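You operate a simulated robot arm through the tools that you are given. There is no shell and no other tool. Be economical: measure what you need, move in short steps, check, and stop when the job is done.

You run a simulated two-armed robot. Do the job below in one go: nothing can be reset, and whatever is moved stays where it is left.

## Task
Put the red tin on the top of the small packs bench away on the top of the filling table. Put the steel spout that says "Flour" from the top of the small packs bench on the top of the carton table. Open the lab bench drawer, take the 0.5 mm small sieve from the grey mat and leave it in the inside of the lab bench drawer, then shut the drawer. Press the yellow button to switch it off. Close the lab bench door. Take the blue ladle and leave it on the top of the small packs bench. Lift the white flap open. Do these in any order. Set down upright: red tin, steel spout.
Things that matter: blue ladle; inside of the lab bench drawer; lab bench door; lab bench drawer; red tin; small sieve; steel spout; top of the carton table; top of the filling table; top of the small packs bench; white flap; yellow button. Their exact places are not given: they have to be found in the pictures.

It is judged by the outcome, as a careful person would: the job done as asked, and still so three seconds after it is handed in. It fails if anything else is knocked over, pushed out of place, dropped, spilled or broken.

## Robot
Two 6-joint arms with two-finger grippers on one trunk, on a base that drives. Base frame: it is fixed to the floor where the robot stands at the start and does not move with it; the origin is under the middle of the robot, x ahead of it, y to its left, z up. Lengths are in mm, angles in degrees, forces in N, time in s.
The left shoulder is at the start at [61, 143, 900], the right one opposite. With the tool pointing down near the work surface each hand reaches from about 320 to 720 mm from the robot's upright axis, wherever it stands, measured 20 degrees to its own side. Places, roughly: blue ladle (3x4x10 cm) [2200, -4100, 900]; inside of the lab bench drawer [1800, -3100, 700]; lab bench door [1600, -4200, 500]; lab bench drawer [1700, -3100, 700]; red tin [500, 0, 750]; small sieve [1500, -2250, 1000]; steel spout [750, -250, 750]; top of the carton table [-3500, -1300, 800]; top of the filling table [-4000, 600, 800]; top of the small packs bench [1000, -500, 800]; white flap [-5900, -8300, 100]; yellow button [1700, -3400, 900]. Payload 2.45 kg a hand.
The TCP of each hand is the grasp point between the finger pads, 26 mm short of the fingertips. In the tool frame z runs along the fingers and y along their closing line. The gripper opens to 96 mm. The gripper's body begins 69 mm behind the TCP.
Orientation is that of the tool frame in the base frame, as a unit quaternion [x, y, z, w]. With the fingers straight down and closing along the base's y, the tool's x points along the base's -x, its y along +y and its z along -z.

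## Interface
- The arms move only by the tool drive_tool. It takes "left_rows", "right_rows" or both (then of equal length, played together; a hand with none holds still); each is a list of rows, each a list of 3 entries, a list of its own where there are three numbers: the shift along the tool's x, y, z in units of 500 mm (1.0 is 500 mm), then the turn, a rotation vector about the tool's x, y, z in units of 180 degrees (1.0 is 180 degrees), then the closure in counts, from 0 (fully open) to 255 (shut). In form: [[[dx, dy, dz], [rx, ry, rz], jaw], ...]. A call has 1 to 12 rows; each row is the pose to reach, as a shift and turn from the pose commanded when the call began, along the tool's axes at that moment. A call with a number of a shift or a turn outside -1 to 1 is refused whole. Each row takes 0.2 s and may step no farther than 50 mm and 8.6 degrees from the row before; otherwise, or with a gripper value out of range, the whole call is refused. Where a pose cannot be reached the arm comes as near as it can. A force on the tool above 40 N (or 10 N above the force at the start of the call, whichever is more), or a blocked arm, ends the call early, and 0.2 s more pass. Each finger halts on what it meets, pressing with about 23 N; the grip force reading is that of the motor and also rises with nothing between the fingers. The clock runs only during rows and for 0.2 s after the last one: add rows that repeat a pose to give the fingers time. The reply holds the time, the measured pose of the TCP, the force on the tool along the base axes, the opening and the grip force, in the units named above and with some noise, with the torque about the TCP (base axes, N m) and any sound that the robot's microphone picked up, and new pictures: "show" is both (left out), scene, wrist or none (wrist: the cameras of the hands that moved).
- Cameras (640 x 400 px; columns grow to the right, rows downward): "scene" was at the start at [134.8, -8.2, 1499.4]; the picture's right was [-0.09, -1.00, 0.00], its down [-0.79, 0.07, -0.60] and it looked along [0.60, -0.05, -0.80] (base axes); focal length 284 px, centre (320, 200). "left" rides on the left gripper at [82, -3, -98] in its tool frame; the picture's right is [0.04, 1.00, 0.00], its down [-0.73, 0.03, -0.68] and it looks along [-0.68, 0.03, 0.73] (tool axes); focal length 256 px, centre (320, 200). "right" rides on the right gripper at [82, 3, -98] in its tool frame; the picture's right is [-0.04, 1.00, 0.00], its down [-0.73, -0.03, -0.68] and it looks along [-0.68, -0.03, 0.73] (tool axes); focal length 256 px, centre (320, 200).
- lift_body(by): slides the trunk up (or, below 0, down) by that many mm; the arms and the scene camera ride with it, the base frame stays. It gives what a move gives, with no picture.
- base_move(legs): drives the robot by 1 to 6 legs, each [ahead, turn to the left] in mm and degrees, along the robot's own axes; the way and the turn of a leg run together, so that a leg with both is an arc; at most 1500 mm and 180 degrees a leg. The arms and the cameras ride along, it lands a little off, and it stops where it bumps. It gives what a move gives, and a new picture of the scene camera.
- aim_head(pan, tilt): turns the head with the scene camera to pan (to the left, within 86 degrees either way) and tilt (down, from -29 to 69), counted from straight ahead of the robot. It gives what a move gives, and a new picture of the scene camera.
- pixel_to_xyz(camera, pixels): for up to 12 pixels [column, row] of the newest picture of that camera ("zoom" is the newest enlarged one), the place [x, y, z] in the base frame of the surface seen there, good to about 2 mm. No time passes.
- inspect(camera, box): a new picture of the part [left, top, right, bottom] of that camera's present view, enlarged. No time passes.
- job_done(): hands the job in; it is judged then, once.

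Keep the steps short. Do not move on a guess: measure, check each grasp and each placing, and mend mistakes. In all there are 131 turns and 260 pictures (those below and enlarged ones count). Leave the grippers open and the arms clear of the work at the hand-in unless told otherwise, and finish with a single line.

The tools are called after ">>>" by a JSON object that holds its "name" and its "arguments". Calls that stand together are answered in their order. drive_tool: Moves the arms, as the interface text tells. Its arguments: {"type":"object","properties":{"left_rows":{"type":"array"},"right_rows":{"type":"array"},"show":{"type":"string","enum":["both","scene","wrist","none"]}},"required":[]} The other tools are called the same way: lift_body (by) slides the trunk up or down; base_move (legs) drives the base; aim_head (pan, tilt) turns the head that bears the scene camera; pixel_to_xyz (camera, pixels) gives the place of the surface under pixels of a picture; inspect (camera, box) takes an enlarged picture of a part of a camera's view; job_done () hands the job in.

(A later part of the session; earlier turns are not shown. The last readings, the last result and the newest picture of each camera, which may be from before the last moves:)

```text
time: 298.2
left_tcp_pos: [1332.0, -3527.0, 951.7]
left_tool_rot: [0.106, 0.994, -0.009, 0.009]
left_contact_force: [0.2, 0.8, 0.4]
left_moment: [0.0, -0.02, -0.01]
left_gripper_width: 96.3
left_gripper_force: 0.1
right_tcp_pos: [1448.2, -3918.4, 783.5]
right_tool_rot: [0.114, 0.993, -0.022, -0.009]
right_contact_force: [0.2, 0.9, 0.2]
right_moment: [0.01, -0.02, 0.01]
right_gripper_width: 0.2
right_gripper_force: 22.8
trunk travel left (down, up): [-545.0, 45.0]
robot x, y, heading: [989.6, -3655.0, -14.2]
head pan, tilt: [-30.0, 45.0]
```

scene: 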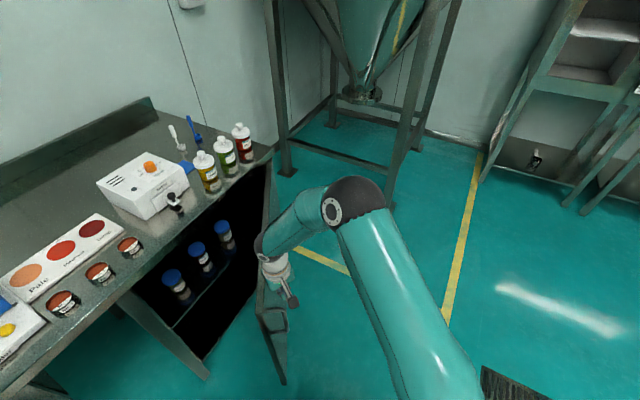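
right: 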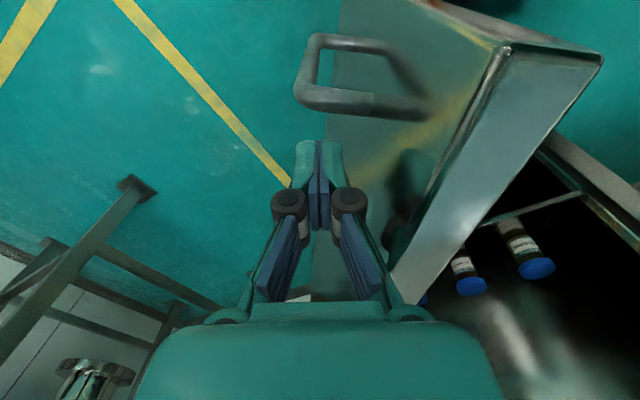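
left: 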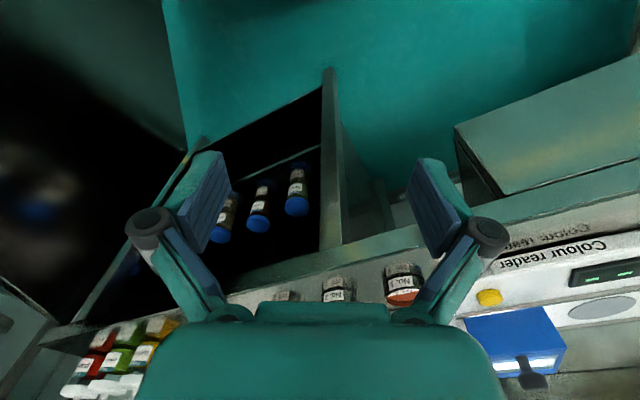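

Door is swinging. Continue to ~126°, then I'll drive forward.

>>> {"name": "drive_tool", "arguments": {"right_rows": [[[-0.029, 0.072, 0], [0, 0, 0], 255], [[-0.064, 0.14, 0], [0, 0, 0], 255], [[-0.103, 0.205, 0], [0, 0, 0], 255], [[-0.147, 0.267, 0], [0, 0, 0], 255], [[-0.194, 0.326, 0], [0, 0, 0], 255]], "show": "none"}}

>>> {"name": "base_move", "arguments": {"legs": [[110, 0]]}}

```text
time: 299.4
left_tcp_pos: [1332.3, -3527.8, 951.6]
left_tool_rot: [0.106, 0.994, -0.008, 0.009]
left_contact_force: [-0.5, -0.4, 0.1]
left_moment: [-0.02, 0.0, -0.01]
left_gripper_width: 96.1
left_gripper_force: 0.0
right_tcp_pos: [1580.1, -3780.6, 774.1]
right_tool_rot: [0.113, 0.993, -0.022, -0.008]
right_contact_force: [0.7, -0.7, 1.0]
right_moment: [0.01, -0.01, 0.02]
right_gripper_width: 0.0
right_gripper_force: 23.1
trunk travel left (down, up): [-545.0, 45.0]
robot x, y, heading: [987.3, -3650.6, -14.6]
head pan, tilt: [-30.0, 45.0]
```

```text
time: 300.7
left_tcp_pos: [1443.6, -3556.3, 951.2]
left_tool_rot: [0.105, 0.994, -0.007, 0.007]
left_contact_force: [0.8, -0.1, -0.3]
left_moment: [0.01, 0.04, 0.01]
left_gripper_width: 95.8
left_gripper_force: 0.0
right_tcp_pos: [1691.9, -3810.1, 772.8]
right_tool_rot: [0.115, 0.993, -0.022, -0.01]
right_contact_force: [0.6, -0.3, 0.1]
right_moment: [0.02, 0.05, -0.02]
right_gripper_width: 0.1
right_gripper_force: 23.2
trunk travel left (down, up): [-545.0, 45.0]
robot x, y, heading: [1097.5, -3681.1, -14.4]
head pan, tilt: [-30.0, 45.0]
```

scene: 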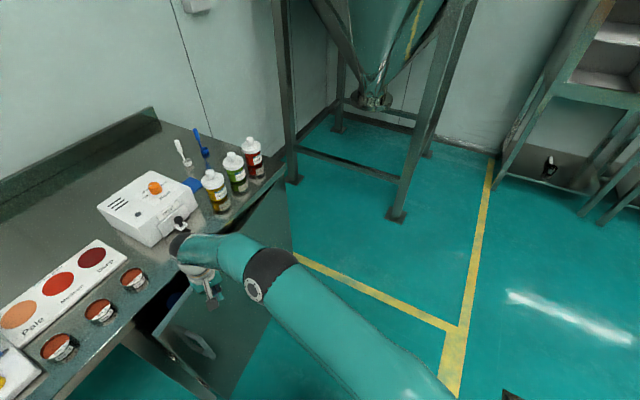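

Nearly shut. Measure the door edge, handle and slab positions to choose the last push.

>>> {"name": "pixel_to_xyz", "arguments": {"camera": "scene", "pixels": [[190, 343], [205, 352], [165, 325], [160, 335], [240, 330], [280, 210], [250, 225], [128, 320], [140, 295], [120, 240], [210, 385], [212, 345]]}}

>>> {"name": "inspect", "arguments": {"camera": "scene", "box": [80, 180, 320, 400]}}

```text
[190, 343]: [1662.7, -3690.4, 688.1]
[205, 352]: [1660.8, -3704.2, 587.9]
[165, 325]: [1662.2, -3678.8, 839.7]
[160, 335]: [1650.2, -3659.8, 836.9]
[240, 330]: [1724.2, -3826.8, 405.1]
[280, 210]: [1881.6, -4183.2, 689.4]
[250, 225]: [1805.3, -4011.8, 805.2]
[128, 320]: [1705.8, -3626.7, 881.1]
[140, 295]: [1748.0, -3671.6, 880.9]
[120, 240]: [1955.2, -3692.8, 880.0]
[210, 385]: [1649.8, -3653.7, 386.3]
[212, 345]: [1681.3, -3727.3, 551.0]
```

```text
1.82 times, centred on (200, 290) of scene
```

zoom: 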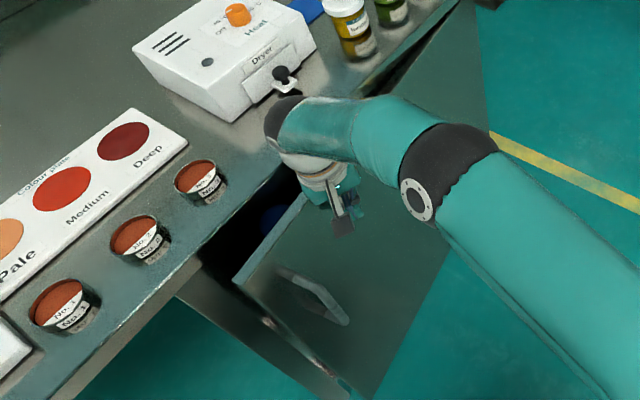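

Door is at 114° (closed ≈106°), bench slab z 840–880. Drive 60 mm further with the hand on the door, tilting the fingertips slightly forward first.

>>> {"name": "drive_tool", "arguments": {"right_rows": [[[0.01, 0, 0], [0, -0.03, 0], 255], [[0.01, 0, 0], [0, -0.06, 0], 255]], "show": "none"}}

>>> {"name": "base_move", "arguments": {"legs": [[65, 0]]}}

>>> {"name": "drive_tool", "arguments": {"right_rows": [[[-0.012, 0.004, 0], [0, 0, 0], 255], [[-0.024, 0.008, 0], [0, 0, 0], 255], [[-0.036, 0.012, 0], [0, 0, 0], 255], [[-0.048, 0.016, 0], [0, 0, 0], 255], [[-0.06, 0.02, 0], [0, 0, 0], 255], [[-0.07, 0.024, 0], [0, 0, 0], 255]], "show": "scene"}}

```text
time: 301.3
left_tcp_pos: [1441.6, -3556.6, 953.2]
left_tool_rot: [0.106, 0.994, -0.007, 0.011]
left_contact_force: [0.3, -0.1, 0.4]
left_moment: [0.03, -0.01, 0.0]
left_gripper_width: 96.0
left_gripper_force: 0.1
right_tcp_pos: [1685.4, -3809.1, 775.9]
right_tool_rot: [0.11, 0.99, -0.032, 0.087]
right_contact_force: [-0.5, -0.4, 0.2]
right_moment: [-0.03, 0.02, -0.02]
right_gripper_width: 0.0
right_gripper_force: 23.0
trunk travel left (down, up): [-545.0, 45.0]
robot x, y, heading: [1095.6, -3680.6, -14.7]
head pan, tilt: [-30.0, 45.0]
```

```text
time: 302.2
left_tcp_pos: [1487.3, -3567.6, 953.6]
left_tool_rot: [0.106, 0.994, -0.008, 0.01]
left_contact_force: [-0.4, 0.4, 0.1]
left_moment: [0.02, -0.01, -0.03]
left_gripper_width: 95.9
left_gripper_force: 0.1
right_tcp_pos: [1723.4, -3820.6, 774.1]
right_tool_rot: [0.11, 0.99, -0.037, 0.076]
right_contact_force: [-0.3, 0.0, 1.0]
right_moment: [0.0, 0.0, -0.01]
right_gripper_width: 0.0
right_gripper_force: 22.7
trunk travel left (down, up): [-545.0, 45.0]
robot x, y, heading: [1142.3, -3693.5, -14.4]
head pan, tilt: [-30.0, 45.0]
stopped in leg 1: the force on the tool passed its limit at 113 N (the readings are from after the stop); the commanded pose is now the measured one
```

scene: 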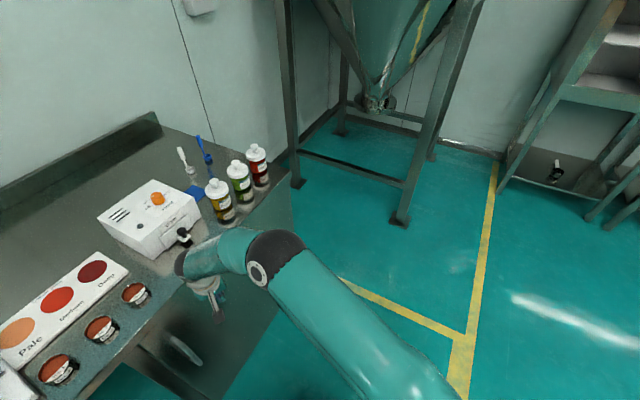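

```text
time: 302.8
left_tcp_pos: [1484.0, -3567.9, 955.7]
left_tool_rot: [0.106, 0.994, -0.008, 0.011]
left_contact_force: [0.2, 0.1, 0.4]
left_moment: [0.01, 0.01, -0.05]
left_gripper_width: 96.0
left_gripper_force: 0.0
right_tcp_pos: [1724.1, -3820.7, 775.8]
right_tool_rot: [0.111, 0.991, -0.04, 0.067]
right_contact_force: [-24.0, -5.2, 12.2]
right_moment: [0.55, -2.52, 0.16]
right_gripper_width: 0.0
right_gripper_force: 23.1
trunk travel left (down, up): [-545.0, 45.0]
robot x, y, heading: [1138.0, -3688.8, -14.3]
head pan, tilt: [-30.0, 45.0]
stopped in row 2 (right hand): the force on the tool passed its limit at 47 N (the readings are from after the stop); the commanded pose is now the measured one
```

scene: 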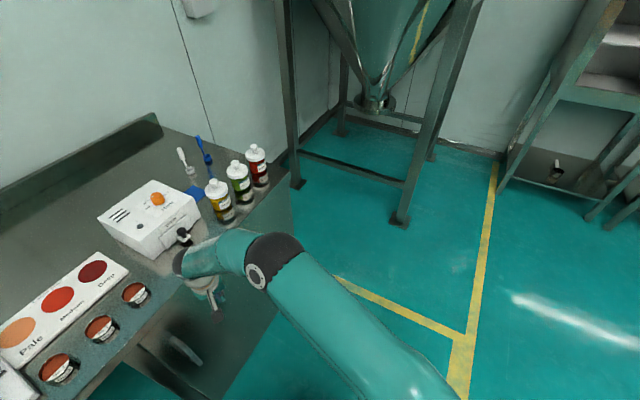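

The torque tells the contact is ~105 mm above the TCP, i.e. the hand's body on the slab edge. Measure how closed the door is.

>>> {"name": "pixel_to_xyz", "arguments": {"camera": "scene", "pixels": [[185, 350], [160, 333], [150, 335], [140, 342], [205, 390], [230, 380], [148, 348], [170, 365], [262, 240], [165, 330]]}}

>>> {"name": "inspect", "arguments": {"camera": "scene", "box": [80, 260, 280, 400]}}

```text
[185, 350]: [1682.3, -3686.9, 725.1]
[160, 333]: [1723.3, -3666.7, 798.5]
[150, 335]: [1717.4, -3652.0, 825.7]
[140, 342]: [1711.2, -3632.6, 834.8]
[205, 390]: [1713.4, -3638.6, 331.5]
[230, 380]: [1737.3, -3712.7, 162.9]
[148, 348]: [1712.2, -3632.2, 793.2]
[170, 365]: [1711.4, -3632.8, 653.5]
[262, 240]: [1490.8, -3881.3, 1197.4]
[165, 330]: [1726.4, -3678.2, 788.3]
```

```text
2.86 times, centred on (180, 330) of scene
```

zoom: 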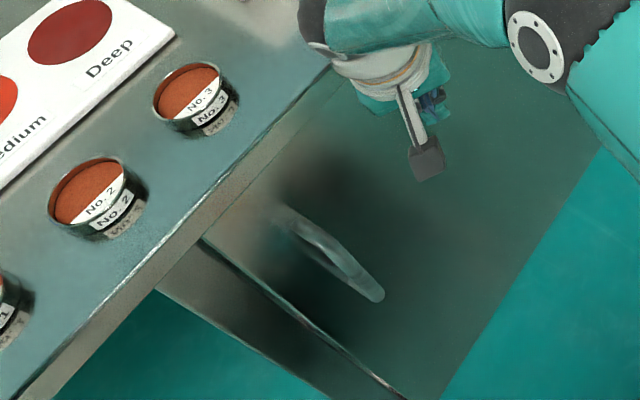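

Free edge is at ~107.8°, maybe 2° short. I'll press with the left hand on the door handle near the free edge, fingers tilted 45° forward, after retreating the right hand.

>>> {"name": "drive_tool", "arguments": {"right_rows": [[[0.06, -0.02, 0], [0, 0, 0], 255], [[0.14, -0.04, -0.02], [0, 0, 0], 255], [[0.22, -0.08, -0.06], [0, 0, 0], 255], [[0.28, -0.14, -0.12], [0, 0, 0], 255], [[0.3, -0.2, -0.18], [0, 0, 0], 255], [[0.3, -0.24, -0.24], [0, 0, 0], 255], [[0.3, -0.24, -0.28], [0, 0, 0], 255], [[0.3, -0.24, -0.28], [0, 0, 0], 255], [[0.3, -0.24, -0.28], [0, 0, 0], 255], [[0.3, -0.24, -0.28], [0, 0, 0], 255]], "left_rows": [[[0, -0.022, 0.079], [0, -0.042, 0], 255], [[0, -0.044, 0.158], [0, -0.084, 0], 255], [[0, -0.066, 0.237], [0, -0.126, 0], 255], [[0, -0.088, 0.316], [0, -0.168, 0], 255], [[0, -0.11, 0.395], [0, -0.21, 0], 255], [[0, -0.134, 0.472], [0, -0.25, 0], 255], [[-0.09, -0.134, 0.472], [0, -0.25, 0], 255], [[-0.18, -0.134, 0.472], [0, -0.25, 0], 255], [[-0.27, -0.134, 0.472], [0, -0.25, 0], 255], [[-0.35, -0.134, 0.472], [0, -0.25, 0], 255]], "show": "both"}}

```text
refused: row 4 steps farther than a row can; nothing moved
```

>>> {"name": "drive_tool", "arguments": {"right_rows": [[[0.06, -0.02, 0], [0, 0, 0], 255], [[0.14, -0.04, -0.02], [0, 0, 0], 255], [[0.2, -0.08, -0.06], [0, 0, 0], 255], [[0.25, -0.13, -0.1], [0, 0, 0], 255], [[0.28, -0.18, -0.15], [0, 0, 0], 255], [[0.3, -0.22, -0.2], [0, 0, 0], 255], [[0.3, -0.24, -0.25], [0, 0, 0], 255], [[0.3, -0.24, -0.28], [0, 0, 0], 255], [[0.3, -0.24, -0.28], [0, 0, 0], 255], [[0.3, -0.24, -0.28], [0, 0, 0], 255]], "left_rows": [[[0, -0.022, 0.079], [0, -0.042, 0], 255], [[0, -0.044, 0.158], [0, -0.084, 0], 255], [[0, -0.066, 0.237], [0, -0.126, 0], 255], [[0, -0.088, 0.316], [0, -0.168, 0], 255], [[0, -0.11, 0.395], [0, -0.21, 0], 255], [[0, -0.134, 0.472], [0, -0.25, 0], 255], [[-0.09, -0.134, 0.472], [0, -0.25, 0], 255], [[-0.18, -0.134, 0.472], [0, -0.25, 0], 255], [[-0.27, -0.134, 0.472], [0, -0.25, 0], 255], [[-0.35, -0.134, 0.472], [0, -0.25, 0], 255]], "show": "both"}}

```text
time: 304.2
left_tcp_pos: [1563.2, -3654.3, 753.3]
left_tool_rot: [0.055, 0.879, -0.048, 0.472]
left_contact_force: [-1.1, -0.1, -0.1]
left_moment: [-0.01, 0.04, 0.01]
left_gripper_width: 0.0
left_gripper_force: 23.1
left hand out of reach, approached as far as the arm can: row 1, 2, 3, 4, 5, 6, 7
right_tcp_pos: [1542.7, -3885.4, 863.7]
right_tool_rot: [0.111, 0.991, -0.04, 0.068]
right_contact_force: [-0.1, 1.0, 0.1]
right_moment: [-0.05, -0.01, -0.02]
right_gripper_width: 0.0
right_gripper_force: 23.2
trunk travel left (down, up): [-545.0, 45.0]
robot x, y, heading: [1141.8, -3691.4, -14.5]
head pan, tilt: [-30.0, 45.0]
stopped in row 7 (left hand): the arm was blocked; the commanded pose is now the measured one
```

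scene: 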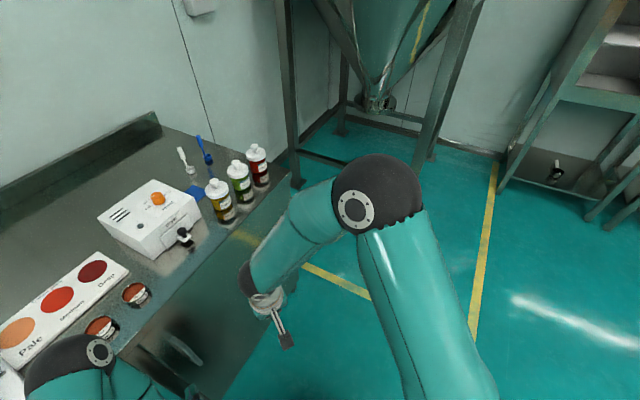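
right: 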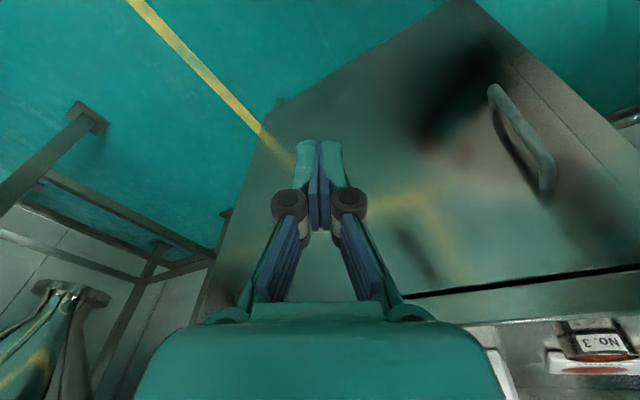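
left: 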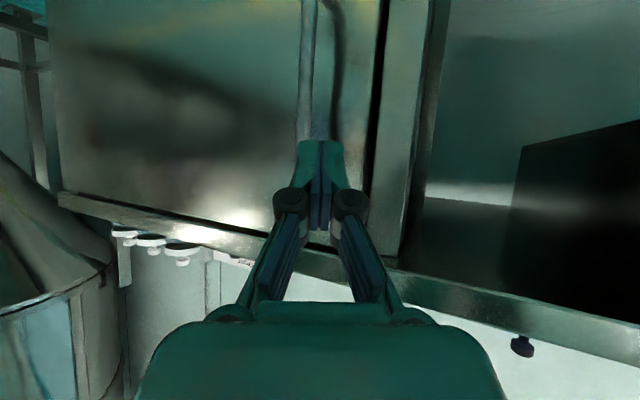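

Door is shut to within a small gap (dark line at (380,100)). Push forward on the handle with the left fingertips, slowly.

>>> {"name": "drive_tool", "arguments": {"left_rows": [[[0.025, 0, 0.017], [0, 0, 0], 255], [[0.05, 0, 0.034], [0, 0, 0], 255], [[0.028, 0, 0.067], [0, 0, 0], 255], [[0.005, 0, 0.1], [0, 0, 0], 255], [[-0.017, 0, 0.133], [0, 0, 0], 255], [[-0.039, 0, 0.166], [0, 0, 0], 255], [[-0.055, 0, 0.19], [0, 0, 0], 255], [[-0.066, 0, 0.206], [0, 0, 0], 255], [[-0.077, 0, 0.223], [0, 0, 0], 255], [[-0.088, 0, 0.239], [0, 0, 0], 255], [[-0.099, 0, 0.256], [0, 0, 0], 255]], "show": "both"}}

```text
time: 306.2
left_tcp_pos: [1655.8, -3687.4, 726.6]
left_tool_rot: [0.057, 0.887, -0.042, 0.456]
left_contact_force: [-21.1, 7.2, 11.3]
left_moment: [0.04, -0.23, 0.21]
left_gripper_width: 0.0
left_gripper_force: 23.1
left hand out of reach, approached as far as the arm can: row 1, 2, 3, 4, 5, 6, 7, 8, 9
right_tcp_pos: [1541.0, -3886.1, 865.9]
right_tool_rot: [0.112, 0.991, -0.039, 0.069]
right_contact_force: [-0.4, -0.5, 0.1]
right_moment: [0.02, 0.03, -0.01]
right_gripper_width: 0.0
right_gripper_force: 23.5
trunk travel left (down, up): [-545.0, 45.0]
robot x, y, heading: [1139.1, -3691.5, -14.3]
head pan, tilt: [-30.0, 45.0]
stopped in row 9 (left hand): the force on the tool passed its limit at 52 N (the readings are from after the stop); the commanded pose is now the measured one
```

scene: 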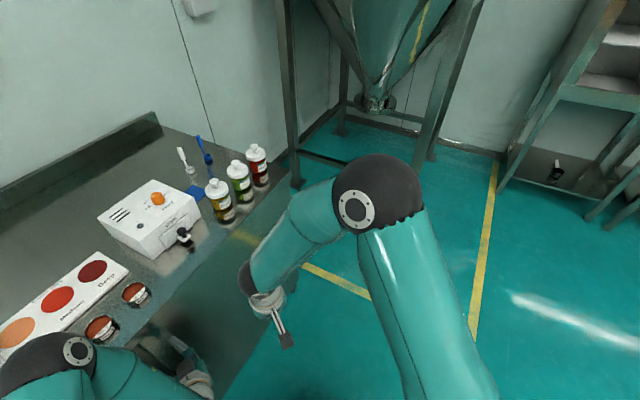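
left: 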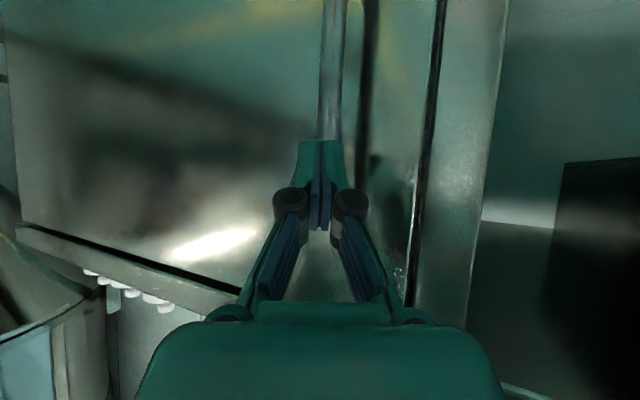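

Pressed with 50 N on the handle. Check whether door face and post face are flush.

>>> {"name": "pixel_to_xyz", "arguments": {"camera": "left", "pixels": [[420, 60], [460, 60], [400, 180], [450, 180], [480, 60], [410, 120], [200, 120], [100, 150]]}}

```text
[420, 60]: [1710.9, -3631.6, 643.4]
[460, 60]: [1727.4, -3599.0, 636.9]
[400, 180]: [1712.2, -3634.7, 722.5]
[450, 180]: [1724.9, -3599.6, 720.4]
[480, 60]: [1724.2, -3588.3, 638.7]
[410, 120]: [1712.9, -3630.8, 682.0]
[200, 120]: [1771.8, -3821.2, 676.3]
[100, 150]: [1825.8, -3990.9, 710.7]
```

Door didn't move under 50 N. Compare its direction with the slab's front edge to see if it's truly shut.

>>> {"name": "pixel_to_xyz", "arguments": {"camera": "scene", "pixels": [[284, 162], [270, 177], [255, 195], [236, 214], [186, 270], [160, 297], [140, 318], [125, 335], [262, 215], [240, 245]]}}

>>> {"name": "inspect", "arguments": {"camera": "scene", "box": [100, 140, 320, 400]}}

```text
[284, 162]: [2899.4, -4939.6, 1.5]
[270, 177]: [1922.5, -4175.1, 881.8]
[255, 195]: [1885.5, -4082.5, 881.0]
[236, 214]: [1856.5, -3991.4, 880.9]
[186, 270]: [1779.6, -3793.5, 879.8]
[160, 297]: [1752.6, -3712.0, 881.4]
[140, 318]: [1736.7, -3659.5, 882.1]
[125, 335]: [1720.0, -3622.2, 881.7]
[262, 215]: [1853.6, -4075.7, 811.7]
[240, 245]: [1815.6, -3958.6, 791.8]
```

```text
1.54 times, centred on (210, 270) of scene
```

zoom: 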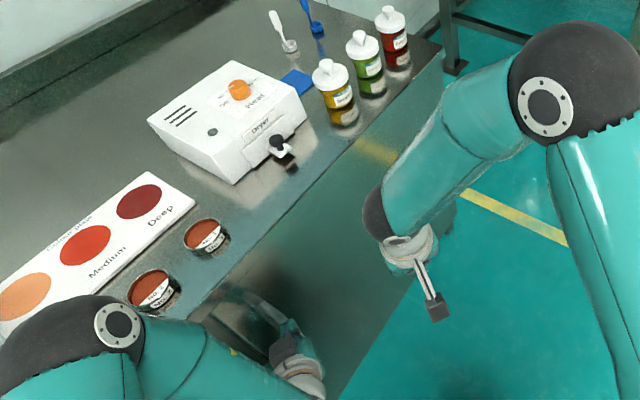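

The bench front runs at ~109°, door face at 107.7°: the door is shut against its stop. Next the yellow button, reachable from here with the left hand. Retract the left hand, up and upright, and aim the head.

>>> {"name": "drive_tool", "arguments": {"left_rows": [[[0.05, 0, -0.075], [0, 0, 0], 255], [[0.1, 0, -0.15], [0, 0, 0], 255], [[0.112, 0, -0.18], [0, 0.043, 0], 255], [[0.034, 0, -0.23], [0, 0.086, 0], 255], [[-0.044, 0, -0.283], [0, 0.129, 0], 255], [[-0.122, 0, -0.336], [0, 0.172, 0], 255], [[-0.2, 0, -0.388], [0, 0.215, 0], 255], [[-0.278, 0, -0.44], [0, 0.258, 0], 255], [[-0.357, 0, -0.49], [0, 0.301, 0], 255], [[-0.436, 0, -0.536], [0, 0.301, 0], 255]], "show": "none"}}

>>> {"name": "aim_head", "arguments": {"pan": 40, "tilt": 50}}

```text
time: 308.4
left_tcp_pos: [1566.2, -3667.5, 1057.5]
left_tool_rot: [0.07, 0.997, -0.013, 0.006]
left_contact_force: [-0.2, 0.8, 0.8]
left_moment: [0.01, -0.04, -0.01]
left_gripper_width: 0.2
left_gripper_force: 23.3
left hand out of reach, approached as far as the arm can: row 2, 3, 4, 5
right_tcp_pos: [1542.1, -3885.5, 864.5]
right_tool_rot: [0.111, 0.991, -0.039, 0.068]
right_contact_force: [-0.1, -0.1, -0.3]
right_moment: [-0.01, -0.03, 0.0]
right_gripper_width: 0.0
right_gripper_force: 23.1
trunk travel left (down, up): [-545.0, 45.0]
robot x, y, heading: [1142.2, -3692.3, -14.5]
head pan, tilt: [-30.0, 45.0]
```

```text
time: 309.8
left_tcp_pos: [1567.4, -3668.3, 1056.0]
left_tool_rot: [0.07, 0.997, -0.013, 0.005]
left_contact_force: [-0.8, 0.2, 0.1]
left_moment: [0.01, 0.0, 0.02]
left_gripper_width: 0.0
left_gripper_force: 22.7
right_tcp_pos: [1542.8, -3885.4, 865.6]
right_tool_rot: [0.112, 0.991, -0.04, 0.068]
right_contact_force: [-0.4, 0.8, 0.4]
right_moment: [-0.01, 0.01, 0.0]
right_gripper_width: 0.4
right_gripper_force: 22.6
trunk travel left (down, up): [-545.0, 45.0]
robot x, y, heading: [1139.3, -3691.7, -14.4]
head pan, tilt: [40.0, 50.0]
```

scene: 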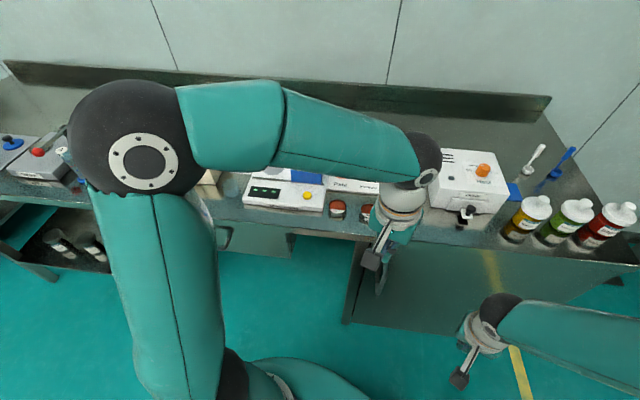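

Yellow button is at (307,196). Zoom and measure.

>>> {"name": "inspect", "arguments": {"camera": "scene", "box": [220, 150, 360, 250]}}

>>> {"name": "pixel_to_xyz", "arguments": {"camera": "scene", "pixels": [[307, 196], [307, 194], [303, 197], [311, 196], [295, 200], [265, 190], [337, 205]]}}

```text
4.00 times, centred on (290, 200) of scene
```

zoom: 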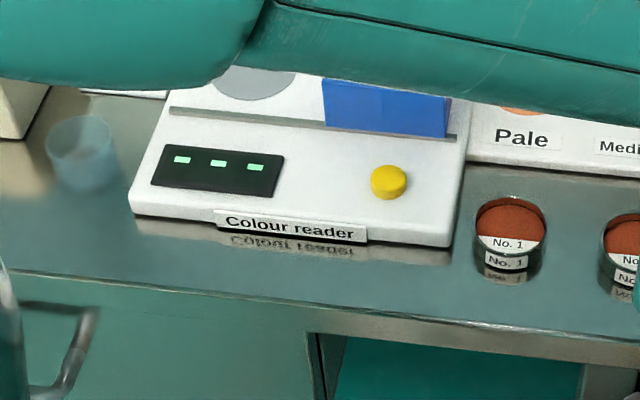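

```text
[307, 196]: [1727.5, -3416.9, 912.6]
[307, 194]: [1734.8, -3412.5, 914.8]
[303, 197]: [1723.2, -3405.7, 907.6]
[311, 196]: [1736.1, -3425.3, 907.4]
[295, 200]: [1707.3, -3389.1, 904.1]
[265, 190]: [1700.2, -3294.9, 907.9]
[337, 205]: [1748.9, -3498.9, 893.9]
```

Button at (1733,-3414), top z≈915, display lit. Bring the left closed fingertips above it.

>>> {"name": "drive_tool", "arguments": {"left_rows": [[[-0.037, 0.079, 0], [0, 0, 0], 255], [[-0.074, 0.158, 0], [0, 0, 0], 255], [[-0.111, 0.237, 0], [0, 0, 0], 255], [[-0.148, 0.316, 0], [0, 0, 0], 255], [[-0.185, 0.395, 0], [0, 0, 0], 255], [[-0.222, 0.474, 0], [0, 0, 0], 255], [[-0.257, 0.549, 0.02], [0, 0, 0], 255], [[-0.257, 0.549, 0.1], [0, 0, 0], 255]], "show": "both"}}

```text
time: 311.6
left_tcp_pos: [1733.9, -3413.0, 1002.7]
left_tool_rot: [0.071, 0.997, -0.013, 0.004]
left_contact_force: [-0.5, -0.8, 0.0]
left_moment: [-0.04, -0.01, -0.01]
left_gripper_width: 0.0
left_gripper_force: 22.8
right_tcp_pos: [1542.2, -3886.3, 865.6]
right_tool_rot: [0.112, 0.991, -0.041, 0.068]
right_contact_force: [-0.5, 0.2, 0.0]
right_moment: [-0.01, -0.02, 0.03]
right_gripper_width: 0.3
right_gripper_force: 22.7
trunk travel left (down, up): [-545.0, 45.0]
robot x, y, heading: [1144.3, -3687.4, -14.2]
head pan, tilt: [40.0, 50.0]
```

scene: 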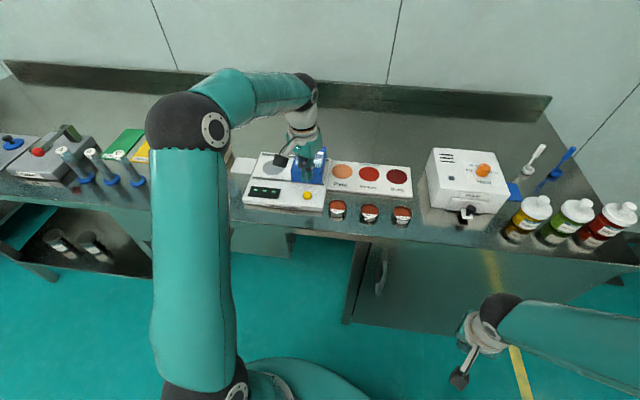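
left: 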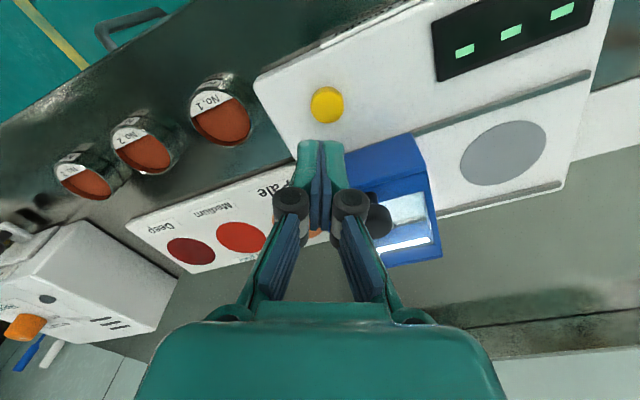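

>>> {"name": "pixel_to_xyz", "arguments": {"camera": "left", "pixels": [[327, 102], [327, 90], [312, 104], [343, 104], [380, 155], [350, 150], [420, 150], [378, 222], [400, 240]]}}

```text
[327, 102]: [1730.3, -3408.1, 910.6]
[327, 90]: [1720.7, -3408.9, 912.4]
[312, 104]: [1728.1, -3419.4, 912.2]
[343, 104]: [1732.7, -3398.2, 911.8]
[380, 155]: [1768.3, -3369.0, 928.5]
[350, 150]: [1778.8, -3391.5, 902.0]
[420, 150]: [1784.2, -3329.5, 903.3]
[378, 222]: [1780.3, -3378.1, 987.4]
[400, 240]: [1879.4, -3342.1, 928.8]
```

Button centre (1730,-3408), top 912; a black knob stands 50 mm away, clear. Press straight down in small steps, then rise.

>>> {"name": "drive_tool", "arguments": {"left_rows": [[[0.013, 0.008, 0.05], [0, 0, 0], 255], [[0.013, 0.008, 0.1], [0, 0, 0], 255], [[0.013, 0.008, 0.12], [0, 0, 0], 255], [[0.013, 0.008, 0.128], [0, 0, 0], 255], [[0.013, 0.008, 0.133], [0, 0, 0], 255], [[0.013, 0.008, 0.138], [0, 0, 0], 255], [[0.013, 0.008, 0.142], [0, 0, 0], 255], [[0.013, 0.008, 0.142], [0, 0, 0], 255]], "show": "wrist"}}

```text
time: 313.4
left_tcp_pos: [1728.3, -3411.2, 932.1]
left_tool_rot: [0.07, 0.997, -0.013, 0.005]
left_contact_force: [0.4, -1.3, 3.3]
left_moment: [-0.02, -0.08, -0.01]
left_gripper_width: 5.6
left_gripper_force: 28.5
right_tcp_pos: [1543.0, -3885.6, 863.6]
right_tool_rot: [0.112, 0.991, -0.039, 0.069]
right_contact_force: [-1.3, 0.5, 0.0]
right_moment: [0.02, -0.03, 0.06]
right_gripper_width: 0.1
right_gripper_force: 23.9
trunk travel left (down, up): [-545.0, 45.0]
robot x, y, heading: [1141.0, -3691.0, -14.5]
head pan, tilt: [40.0, 50.0]
heard: click
```

left: 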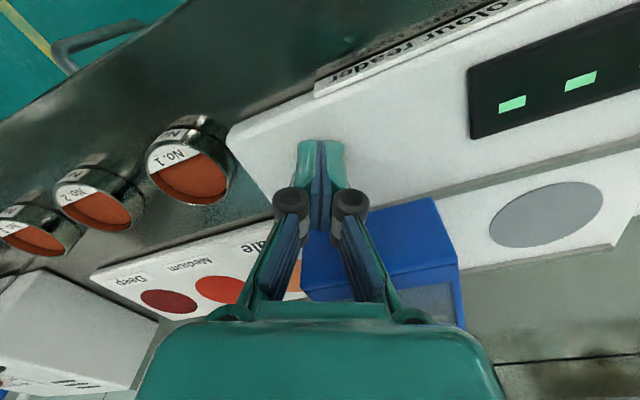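

A click was heard. Rise and check the display.

>>> {"name": "drive_tool", "arguments": {"left_rows": [[[0, 0, -0.05], [0, 0, 0], 255], [[0, 0, -0.14], [0, 0, 0], 255], [[0.02, 0, -0.23], [0, 0, 0], 255]], "show": "both"}}

```text
time: 314.2
left_tcp_pos: [1716.0, -3408.3, 1047.1]
left_tool_rot: [0.07, 0.997, -0.013, 0.005]
left_contact_force: [0.5, -0.1, -0.1]
left_moment: [-0.01, 0.0, -0.01]
left_gripper_width: 0.0
left_gripper_force: 28.6
right_tcp_pos: [1542.4, -3886.5, 865.0]
right_tool_rot: [0.112, 0.991, -0.04, 0.069]
right_contact_force: [0.3, 0.4, -0.5]
right_moment: [-0.03, -0.03, 0.0]
right_gripper_width: 0.0
right_gripper_force: 22.9
trunk travel left (down, up): [-545.0, 45.0]
robot x, y, heading: [1145.6, -3691.4, -14.4]
head pan, tilt: [40.0, 50.0]
```

scene: 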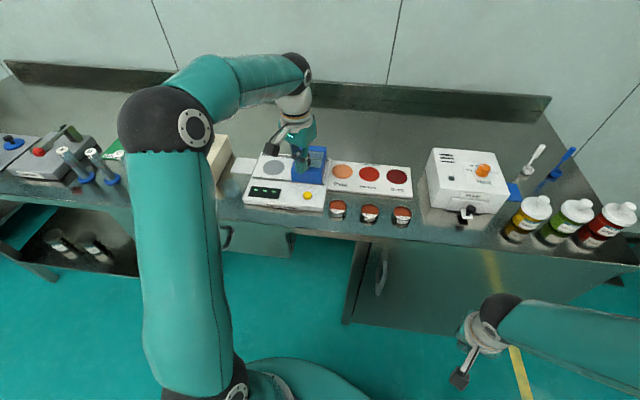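
left: 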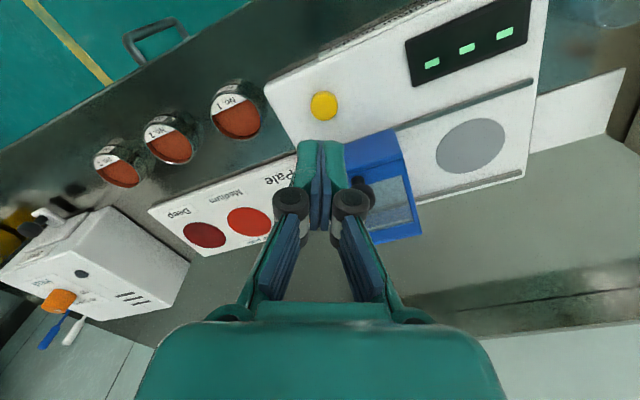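

One click. Compare the button's look and height with before.

>>> {"name": "inspect", "arguments": {"camera": "left", "box": [260, 0, 560, 180]}}

>>> {"name": "pixel_to_xyz", "arguments": {"camera": "left", "pixels": [[323, 105], [318, 100], [328, 108], [345, 120], [432, 62], [467, 47]]}}

>>> {"name": "inspect", "arguments": {"camera": "scene", "box": [220, 150, 360, 250]}}

```text
2.13 times, centred on (410, 90) of left
```

zoom: 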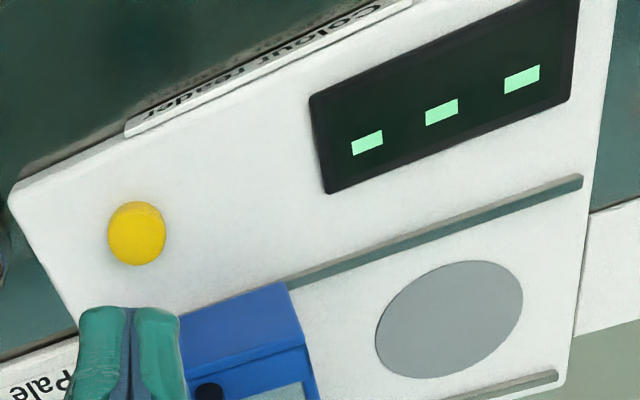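

```text
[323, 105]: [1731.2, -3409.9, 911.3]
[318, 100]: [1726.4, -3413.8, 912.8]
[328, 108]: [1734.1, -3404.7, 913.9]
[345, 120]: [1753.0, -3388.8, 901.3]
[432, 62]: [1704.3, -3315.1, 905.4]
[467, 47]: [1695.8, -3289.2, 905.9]
```

```text
4.00 times, centred on (290, 200) of scene
```

zoom: 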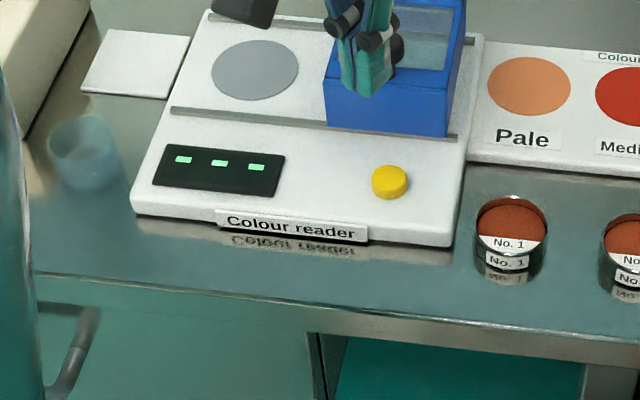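

I'll recheck the display a little later. Retract the left hand, then back the base over toward the drawer.

>>> {"name": "drive_tool", "arguments": {"left_rows": [[[0.08, 0, -0.02], [0, 0, 0], 100], [[0.17, 0, -0.04], [0, 0, 0], 0], [[0.26, -0.02, -0.04], [0, 0, 0], 0], [[0.35, -0.06, -0.04], [0, 0, 0], 0], [[0.44, -0.1, -0.04], [0, 0, 0], 0], [[0.5, -0.16, -0.04], [0, 0, 0], 0]], "right_rows": [[[0.06, 0, -0.06], [0, 0, 0], 100], [[0.12, 0, -0.12], [0, 0, 0], 0], [[0.18, 0, -0.18], [0, 0.03, 0], 0], [[0.2, 0, -0.24], [0, 0.045, 0], 0], [[0.2, 0, -0.3], [0, 0.045, 0], 0], [[0.2, 0, -0.36], [0, 0.045, 0], 0]], "show": "none"}}

>>> {"name": "base_move", "arguments": {"legs": [[0, -52], [-540, 0]]}}

>>> {"name": "base_move", "arguments": {"legs": [[0, 58]]}}

>>> {"name": "base_move", "arguments": {"legs": [[0, 27]]}}

>>> {"name": "aim_head", "arguments": {"pan": 5, "tilt": 42}}

```text
time: 315.6
left_tcp_pos: [1456.4, -3450.6, 1067.8]
left_tool_rot: [0.07, 0.997, -0.013, 0.005]
left_contact_force: [0.7, 0.5, 0.5]
left_moment: [-0.04, -0.01, -0.02]
left_gripper_width: 96.1
left_gripper_force: 0.1
right_tcp_pos: [1422.5, -3847.7, 1027.4]
right_tool_rot: [0.114, 0.993, -0.031, -0.002]
right_contact_force: [-0.5, -0.3, -0.3]
right_moment: [-0.01, -0.02, 0.04]
right_gripper_width: 96.0
right_gripper_force: 0.0
trunk travel left (down, up): [-545.0, 45.0]
robot x, y, heading: [1142.8, -3690.2, -14.2]
head pan, tilt: [40.0, 50.0]
```

```text
time: 319.2
left_tcp_pos: [1508.7, -3743.8, 1069.4]
left_tool_rot: [0.488, 0.873, -0.015, 0.0]
left_contact_force: [-0.8, 1.1, -0.6]
left_moment: [-0.03, -0.05, -0.02]
left_gripper_width: 95.9
left_gripper_force: 0.0
right_tcp_pos: [1180.4, -3971.5, 1029.6]
right_tool_rot: [0.526, 0.85, -0.027, -0.013]
right_contact_force: [-1.5, -0.2, -0.1]
right_moment: [-0.04, -0.03, 0.01]
right_gripper_width: 96.3
right_gripper_force: 0.1
trunk travel left (down, up): [-545.0, 45.0]
robot x, y, heading: [1140.8, -3649.1, -62.7]
head pan, tilt: [40.0, 50.0]
stopped in leg 2: the robot was blocked; the commanded pose is now the measured one
```

scene: 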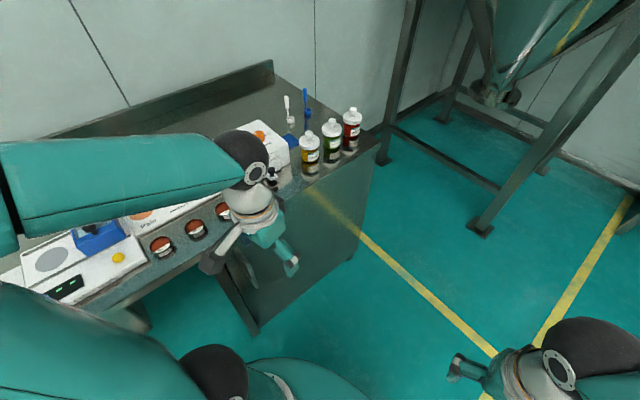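

```text
time: 322.6
left_tcp_pos: [1413.5, -3376.7, 1068.8]
left_tool_rot: [-0.014, 1.0, -0.012, 0.006]
left_contact_force: [0.2, 0.4, -0.1]
left_moment: [0.01, 0.01, 0.0]
left_gripper_width: 96.0
left_gripper_force: 0.1
right_tcp_pos: [1445.9, -3774.3, 1029.8]
right_tool_rot: [0.03, 0.999, -0.032, 0.001]
right_contact_force: [0.1, 1.0, -0.5]
right_moment: [-0.02, 0.02, 0.0]
right_gripper_width: 95.9
right_gripper_force: 0.1
trunk travel left (down, up): [-545.0, 45.0]
robot x, y, heading: [1146.7, -3669.6, -2.9]
head pan, tilt: [40.0, 50.0]
```

scene: 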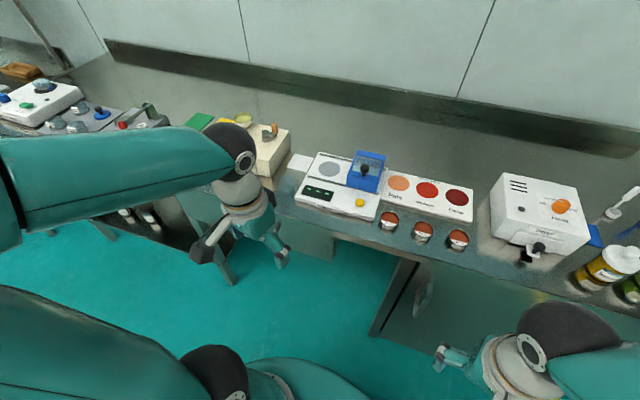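

```text
time: 324.5
left_tcp_pos: [1247.9, -3286.5, 1069.8]
left_tool_rot: [-0.249, 0.968, -0.011, 0.008]
left_contact_force: [-0.2, 0.5, 0.0]
left_moment: [0.02, 0.0, 0.02]
left_gripper_width: 96.1
left_gripper_force: 0.1
right_tcp_pos: [1458.4, -3625.4, 1028.5]
right_tool_rot: [-0.204, 0.978, -0.03, 0.008]
right_contact_force: [0.0, -0.5, 0.3]
right_moment: [0.03, 0.02, 0.01]
right_gripper_width: 95.9
right_gripper_force: 0.0
trunk travel left (down, up): [-545.0, 45.0]
robot x, y, heading: [1148.3, -3680.9, 24.7]
head pan, tilt: [40.0, 50.0]
```

scene: 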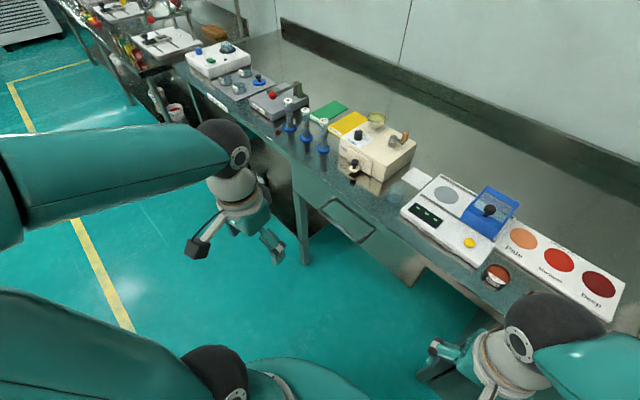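

```text
time: 325.6
left_tcp_pos: [1248.6, -3285.0, 1069.0]
left_tool_rot: [-0.249, 0.969, -0.01, 0.009]
left_contact_force: [-1.4, -0.9, -0.1]
left_moment: [0.02, 0.0, -0.01]
left_gripper_width: 96.0
left_gripper_force: 0.1
right_tcp_pos: [1459.4, -3624.9, 1030.3]
right_tool_rot: [-0.204, 0.978, -0.031, 0.009]
right_contact_force: [-0.3, 0.4, -0.9]
right_moment: [-0.02, 0.01, 0.02]
right_gripper_width: 96.1
right_gripper_force: 0.2
trunk travel left (down, up): [-545.0, 45.0]
robot x, y, heading: [1146.2, -3681.7, 24.1]
head pan, tilt: [5.0, 42.0]
```

scene: 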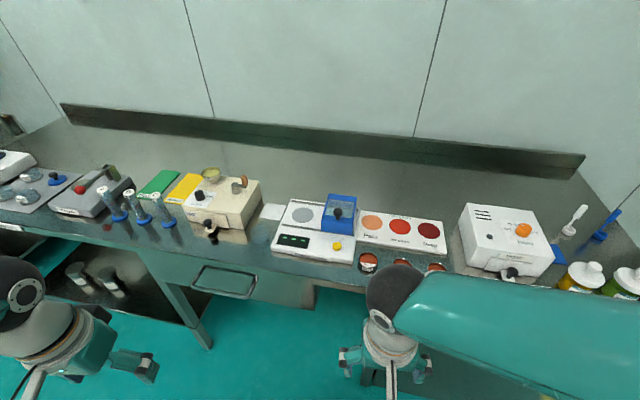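

Backing was refused by a bump; now facing the bench at heading 24. Recheck the reader's display.

>>> {"name": "inspect", "arguments": {"camera": "scene", "box": [260, 190, 370, 275]}}

>>> {"name": "inspect", "arguments": {"camera": "scene", "box": [0, 130, 240, 300]}}

>>> {"name": "pixel_to_xyz", "arguments": {"camera": "scene", "pixels": [[225, 282], [200, 275], [255, 285], [145, 258], [300, 300], [8, 195], [28, 175], [35, 195], [55, 180], [312, 290]]}}

```text
4.71 times, centred on (315, 232) of scene
```

zoom: 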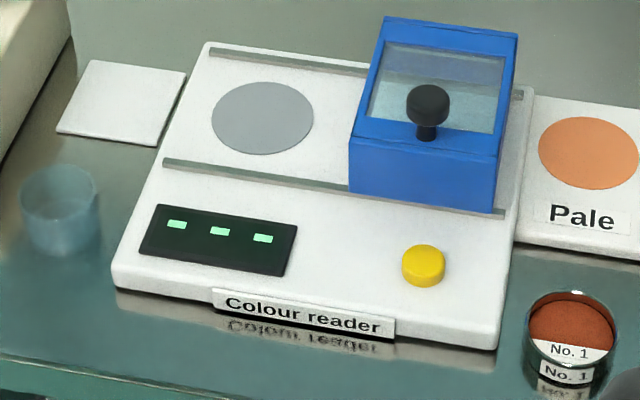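

```text
2.35 times, centred on (120, 215) of scene
```

zoom: 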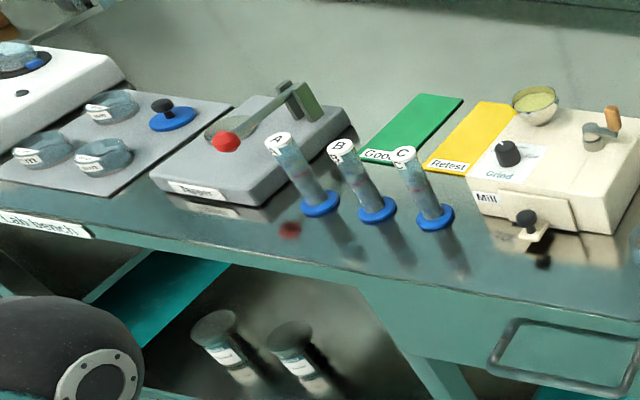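

```text
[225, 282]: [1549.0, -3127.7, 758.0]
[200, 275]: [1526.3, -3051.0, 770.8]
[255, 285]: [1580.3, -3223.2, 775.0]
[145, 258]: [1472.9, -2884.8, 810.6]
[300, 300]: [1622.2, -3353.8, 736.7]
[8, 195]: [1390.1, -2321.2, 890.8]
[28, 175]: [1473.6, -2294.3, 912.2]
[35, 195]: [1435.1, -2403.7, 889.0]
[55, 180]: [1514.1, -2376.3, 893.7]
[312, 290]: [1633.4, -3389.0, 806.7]
```

Three dashes as before; I take the single click as the toggle. Now the drawer: zoom on its handle, reachable from here by the left hand.

>>> {"name": "inspect", "arguments": {"camera": "scene", "box": [175, 250, 285, 320]}}

>>> {"name": "pixel_to_xyz", "arguments": {"camera": "zoom", "pixels": [[130, 95], [300, 120], [450, 150], [110, 170], [200, 235], [300, 255], [400, 270], [430, 240], [480, 160], [140, 120]]}}

```text
5.71 times, centred on (230, 285) of scene
```

zoom: 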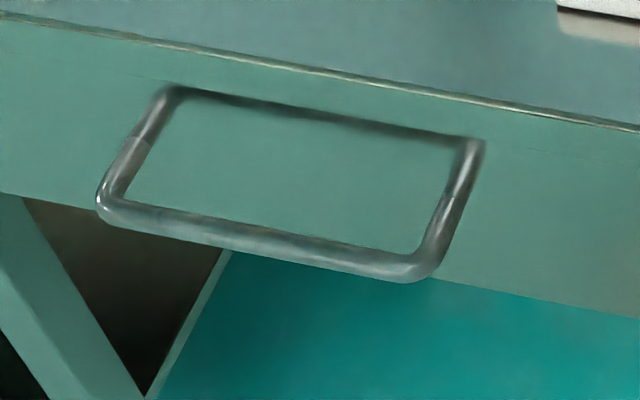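

```text
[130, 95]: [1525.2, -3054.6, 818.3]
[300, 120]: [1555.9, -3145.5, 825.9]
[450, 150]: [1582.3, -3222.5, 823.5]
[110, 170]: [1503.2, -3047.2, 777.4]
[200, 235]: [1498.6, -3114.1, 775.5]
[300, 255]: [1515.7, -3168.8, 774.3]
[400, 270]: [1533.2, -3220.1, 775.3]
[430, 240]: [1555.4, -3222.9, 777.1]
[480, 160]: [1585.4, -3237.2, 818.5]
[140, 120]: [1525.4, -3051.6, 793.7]
```

Handle bar runs along (1490,-3080)–(1533,-3220) at z≈775, ~47 mm off the drawer face. I bring the left hand above it, yawed ~-79° so the fingers pinch front/back, tips tilted 15° toward the face, half open.

>>> {"name": "drive_tool", "arguments": {"left_rows": [[[-0.05, -0.001, 0.02], [0.0057, -0.007, -0.0435], 60], [[-0.11, -0.003, 0.05], [0.0115, -0.0139, -0.087], 100], [[-0.17, -0.005, 0.09], [0.0172, -0.0209, -0.1305], 138], [[-0.23, -0.006, 0.13], [0.0229, -0.0279, -0.174], 138], [[-0.29, -0.008, 0.17], [0.0287, -0.0349, -0.2176], 138], [[-0.35, -0.01, 0.21], [0.0344, -0.0418, -0.2611], 138], [[-0.41, -0.011, 0.24], [0.0401, -0.0488, -0.3046], 138], [[-0.47, -0.013, 0.27], [0.0458, -0.0558, -0.3481], 138], [[-0.53, -0.014, 0.29], [0.0516, -0.0627, -0.3916], 138], [[-0.575, -0.016, 0.31], [0.0573, -0.0697, -0.4351], 138], [[-0.575, -0.016, 0.33], [0.0573, -0.0697, -0.4351], 138]], "show": "both"}}

```text
time: 327.9
left_tcp_pos: [1509.7, -3157.0, 907.8]
left_tool_rot: [0.801, -0.583, 0.069, -0.119]
left_contact_force: [-0.9, 0.4, 0.2]
left_moment: [0.01, 0.0, -0.02]
left_gripper_width: 44.0
left_gripper_force: 0.0
right_tcp_pos: [1458.3, -3625.2, 1029.2]
right_tool_rot: [-0.204, 0.978, -0.031, 0.008]
right_contact_force: [0.5, -0.3, 0.5]
right_moment: [0.0, -0.01, 0.02]
right_gripper_width: 96.0
right_gripper_force: 0.1
trunk travel left (down, up): [-545.0, 45.0]
robot x, y, heading: [1145.8, -3681.9, 24.3]
head pan, tilt: [5.0, 42.0]
```

scene: 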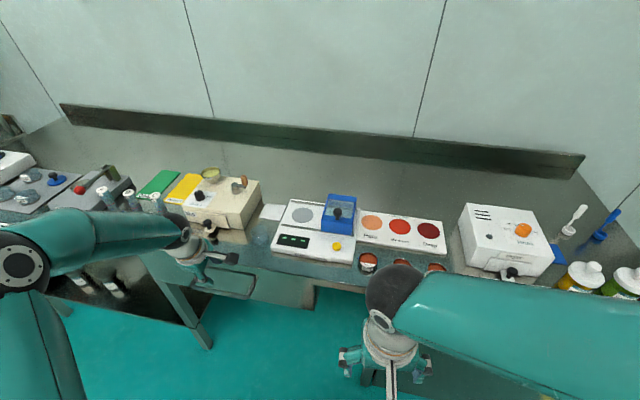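
left: 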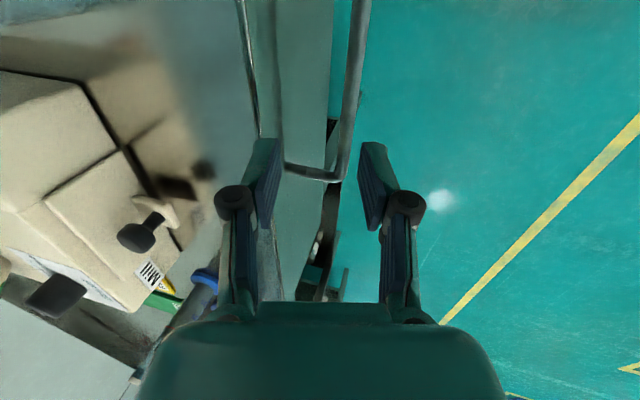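

>>> {"name": "pixel_to_xyz", "arguments": {"camera": "left", "pixels": [[362, 20], [355, 80], [350, 130], [338, 172], [300, 170], [246, 40], [256, 110], [300, 60], [275, 40]]}}

```text
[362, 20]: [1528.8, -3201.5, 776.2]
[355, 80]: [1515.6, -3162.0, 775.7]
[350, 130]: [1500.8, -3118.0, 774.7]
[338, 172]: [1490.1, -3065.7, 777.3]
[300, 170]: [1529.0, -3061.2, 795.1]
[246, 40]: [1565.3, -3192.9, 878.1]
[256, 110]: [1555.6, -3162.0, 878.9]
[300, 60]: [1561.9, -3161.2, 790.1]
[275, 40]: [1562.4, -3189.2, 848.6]
```

Bar at x≈1514 here, slab edge 40 mm behind it: room for the rear finger. Descend vertically 132 mm and close on the bar.

>>> {"name": "drive_tool", "arguments": {"left_rows": [[[0.002, 0.013, 0.051], [0, 0, 0], 138], [[0.004, 0.026, 0.102], [0, 0, 0], 138], [[0.006, 0.039, 0.153], [0, 0, 0], 138], [[0.008, 0.052, 0.204], [0, 0, 0], 138], [[0.0098, 0.064, 0.255], [0, 0, 0], 138], [[0.0098, 0.064, 0.255], [0, 0, 0], 255], [[0.0098, 0.064, 0.255], [0, 0, 0], 255], [[0.0098, 0.064, 0.255], [0, 0, 0], 255]], "show": "wrist"}}

```text
time: 329.8
left_tcp_pos: [1512.2, -3158.0, 774.7]
left_tool_rot: [0.8, -0.584, 0.069, -0.119]
left_contact_force: [-0.9, 0.3, 1.7]
left_moment: [0.13, 0.04, 0.75]
left_gripper_width: 12.9
left_gripper_force: 39.4
right_tcp_pos: [1458.1, -3625.7, 1030.1]
right_tool_rot: [-0.204, 0.978, -0.031, 0.008]
right_contact_force: [1.0, 0.6, 0.3]
right_moment: [-0.02, 0.0, -0.02]
right_gripper_width: 96.0
right_gripper_force: 0.0
trunk travel left (down, up): [-545.0, 45.0]
robot x, y, heading: [1145.9, -3680.5, 24.6]
head pan, tilt: [5.0, 42.0]
```

left: 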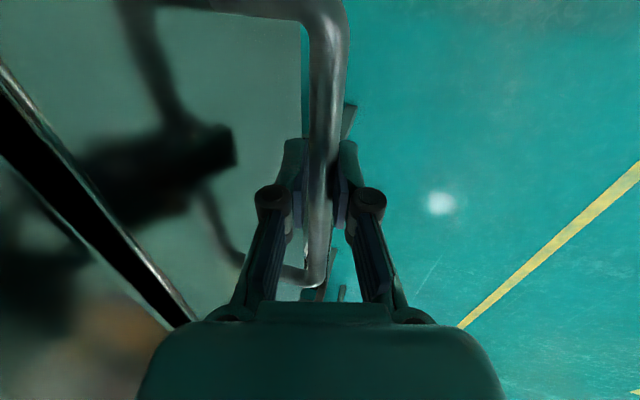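

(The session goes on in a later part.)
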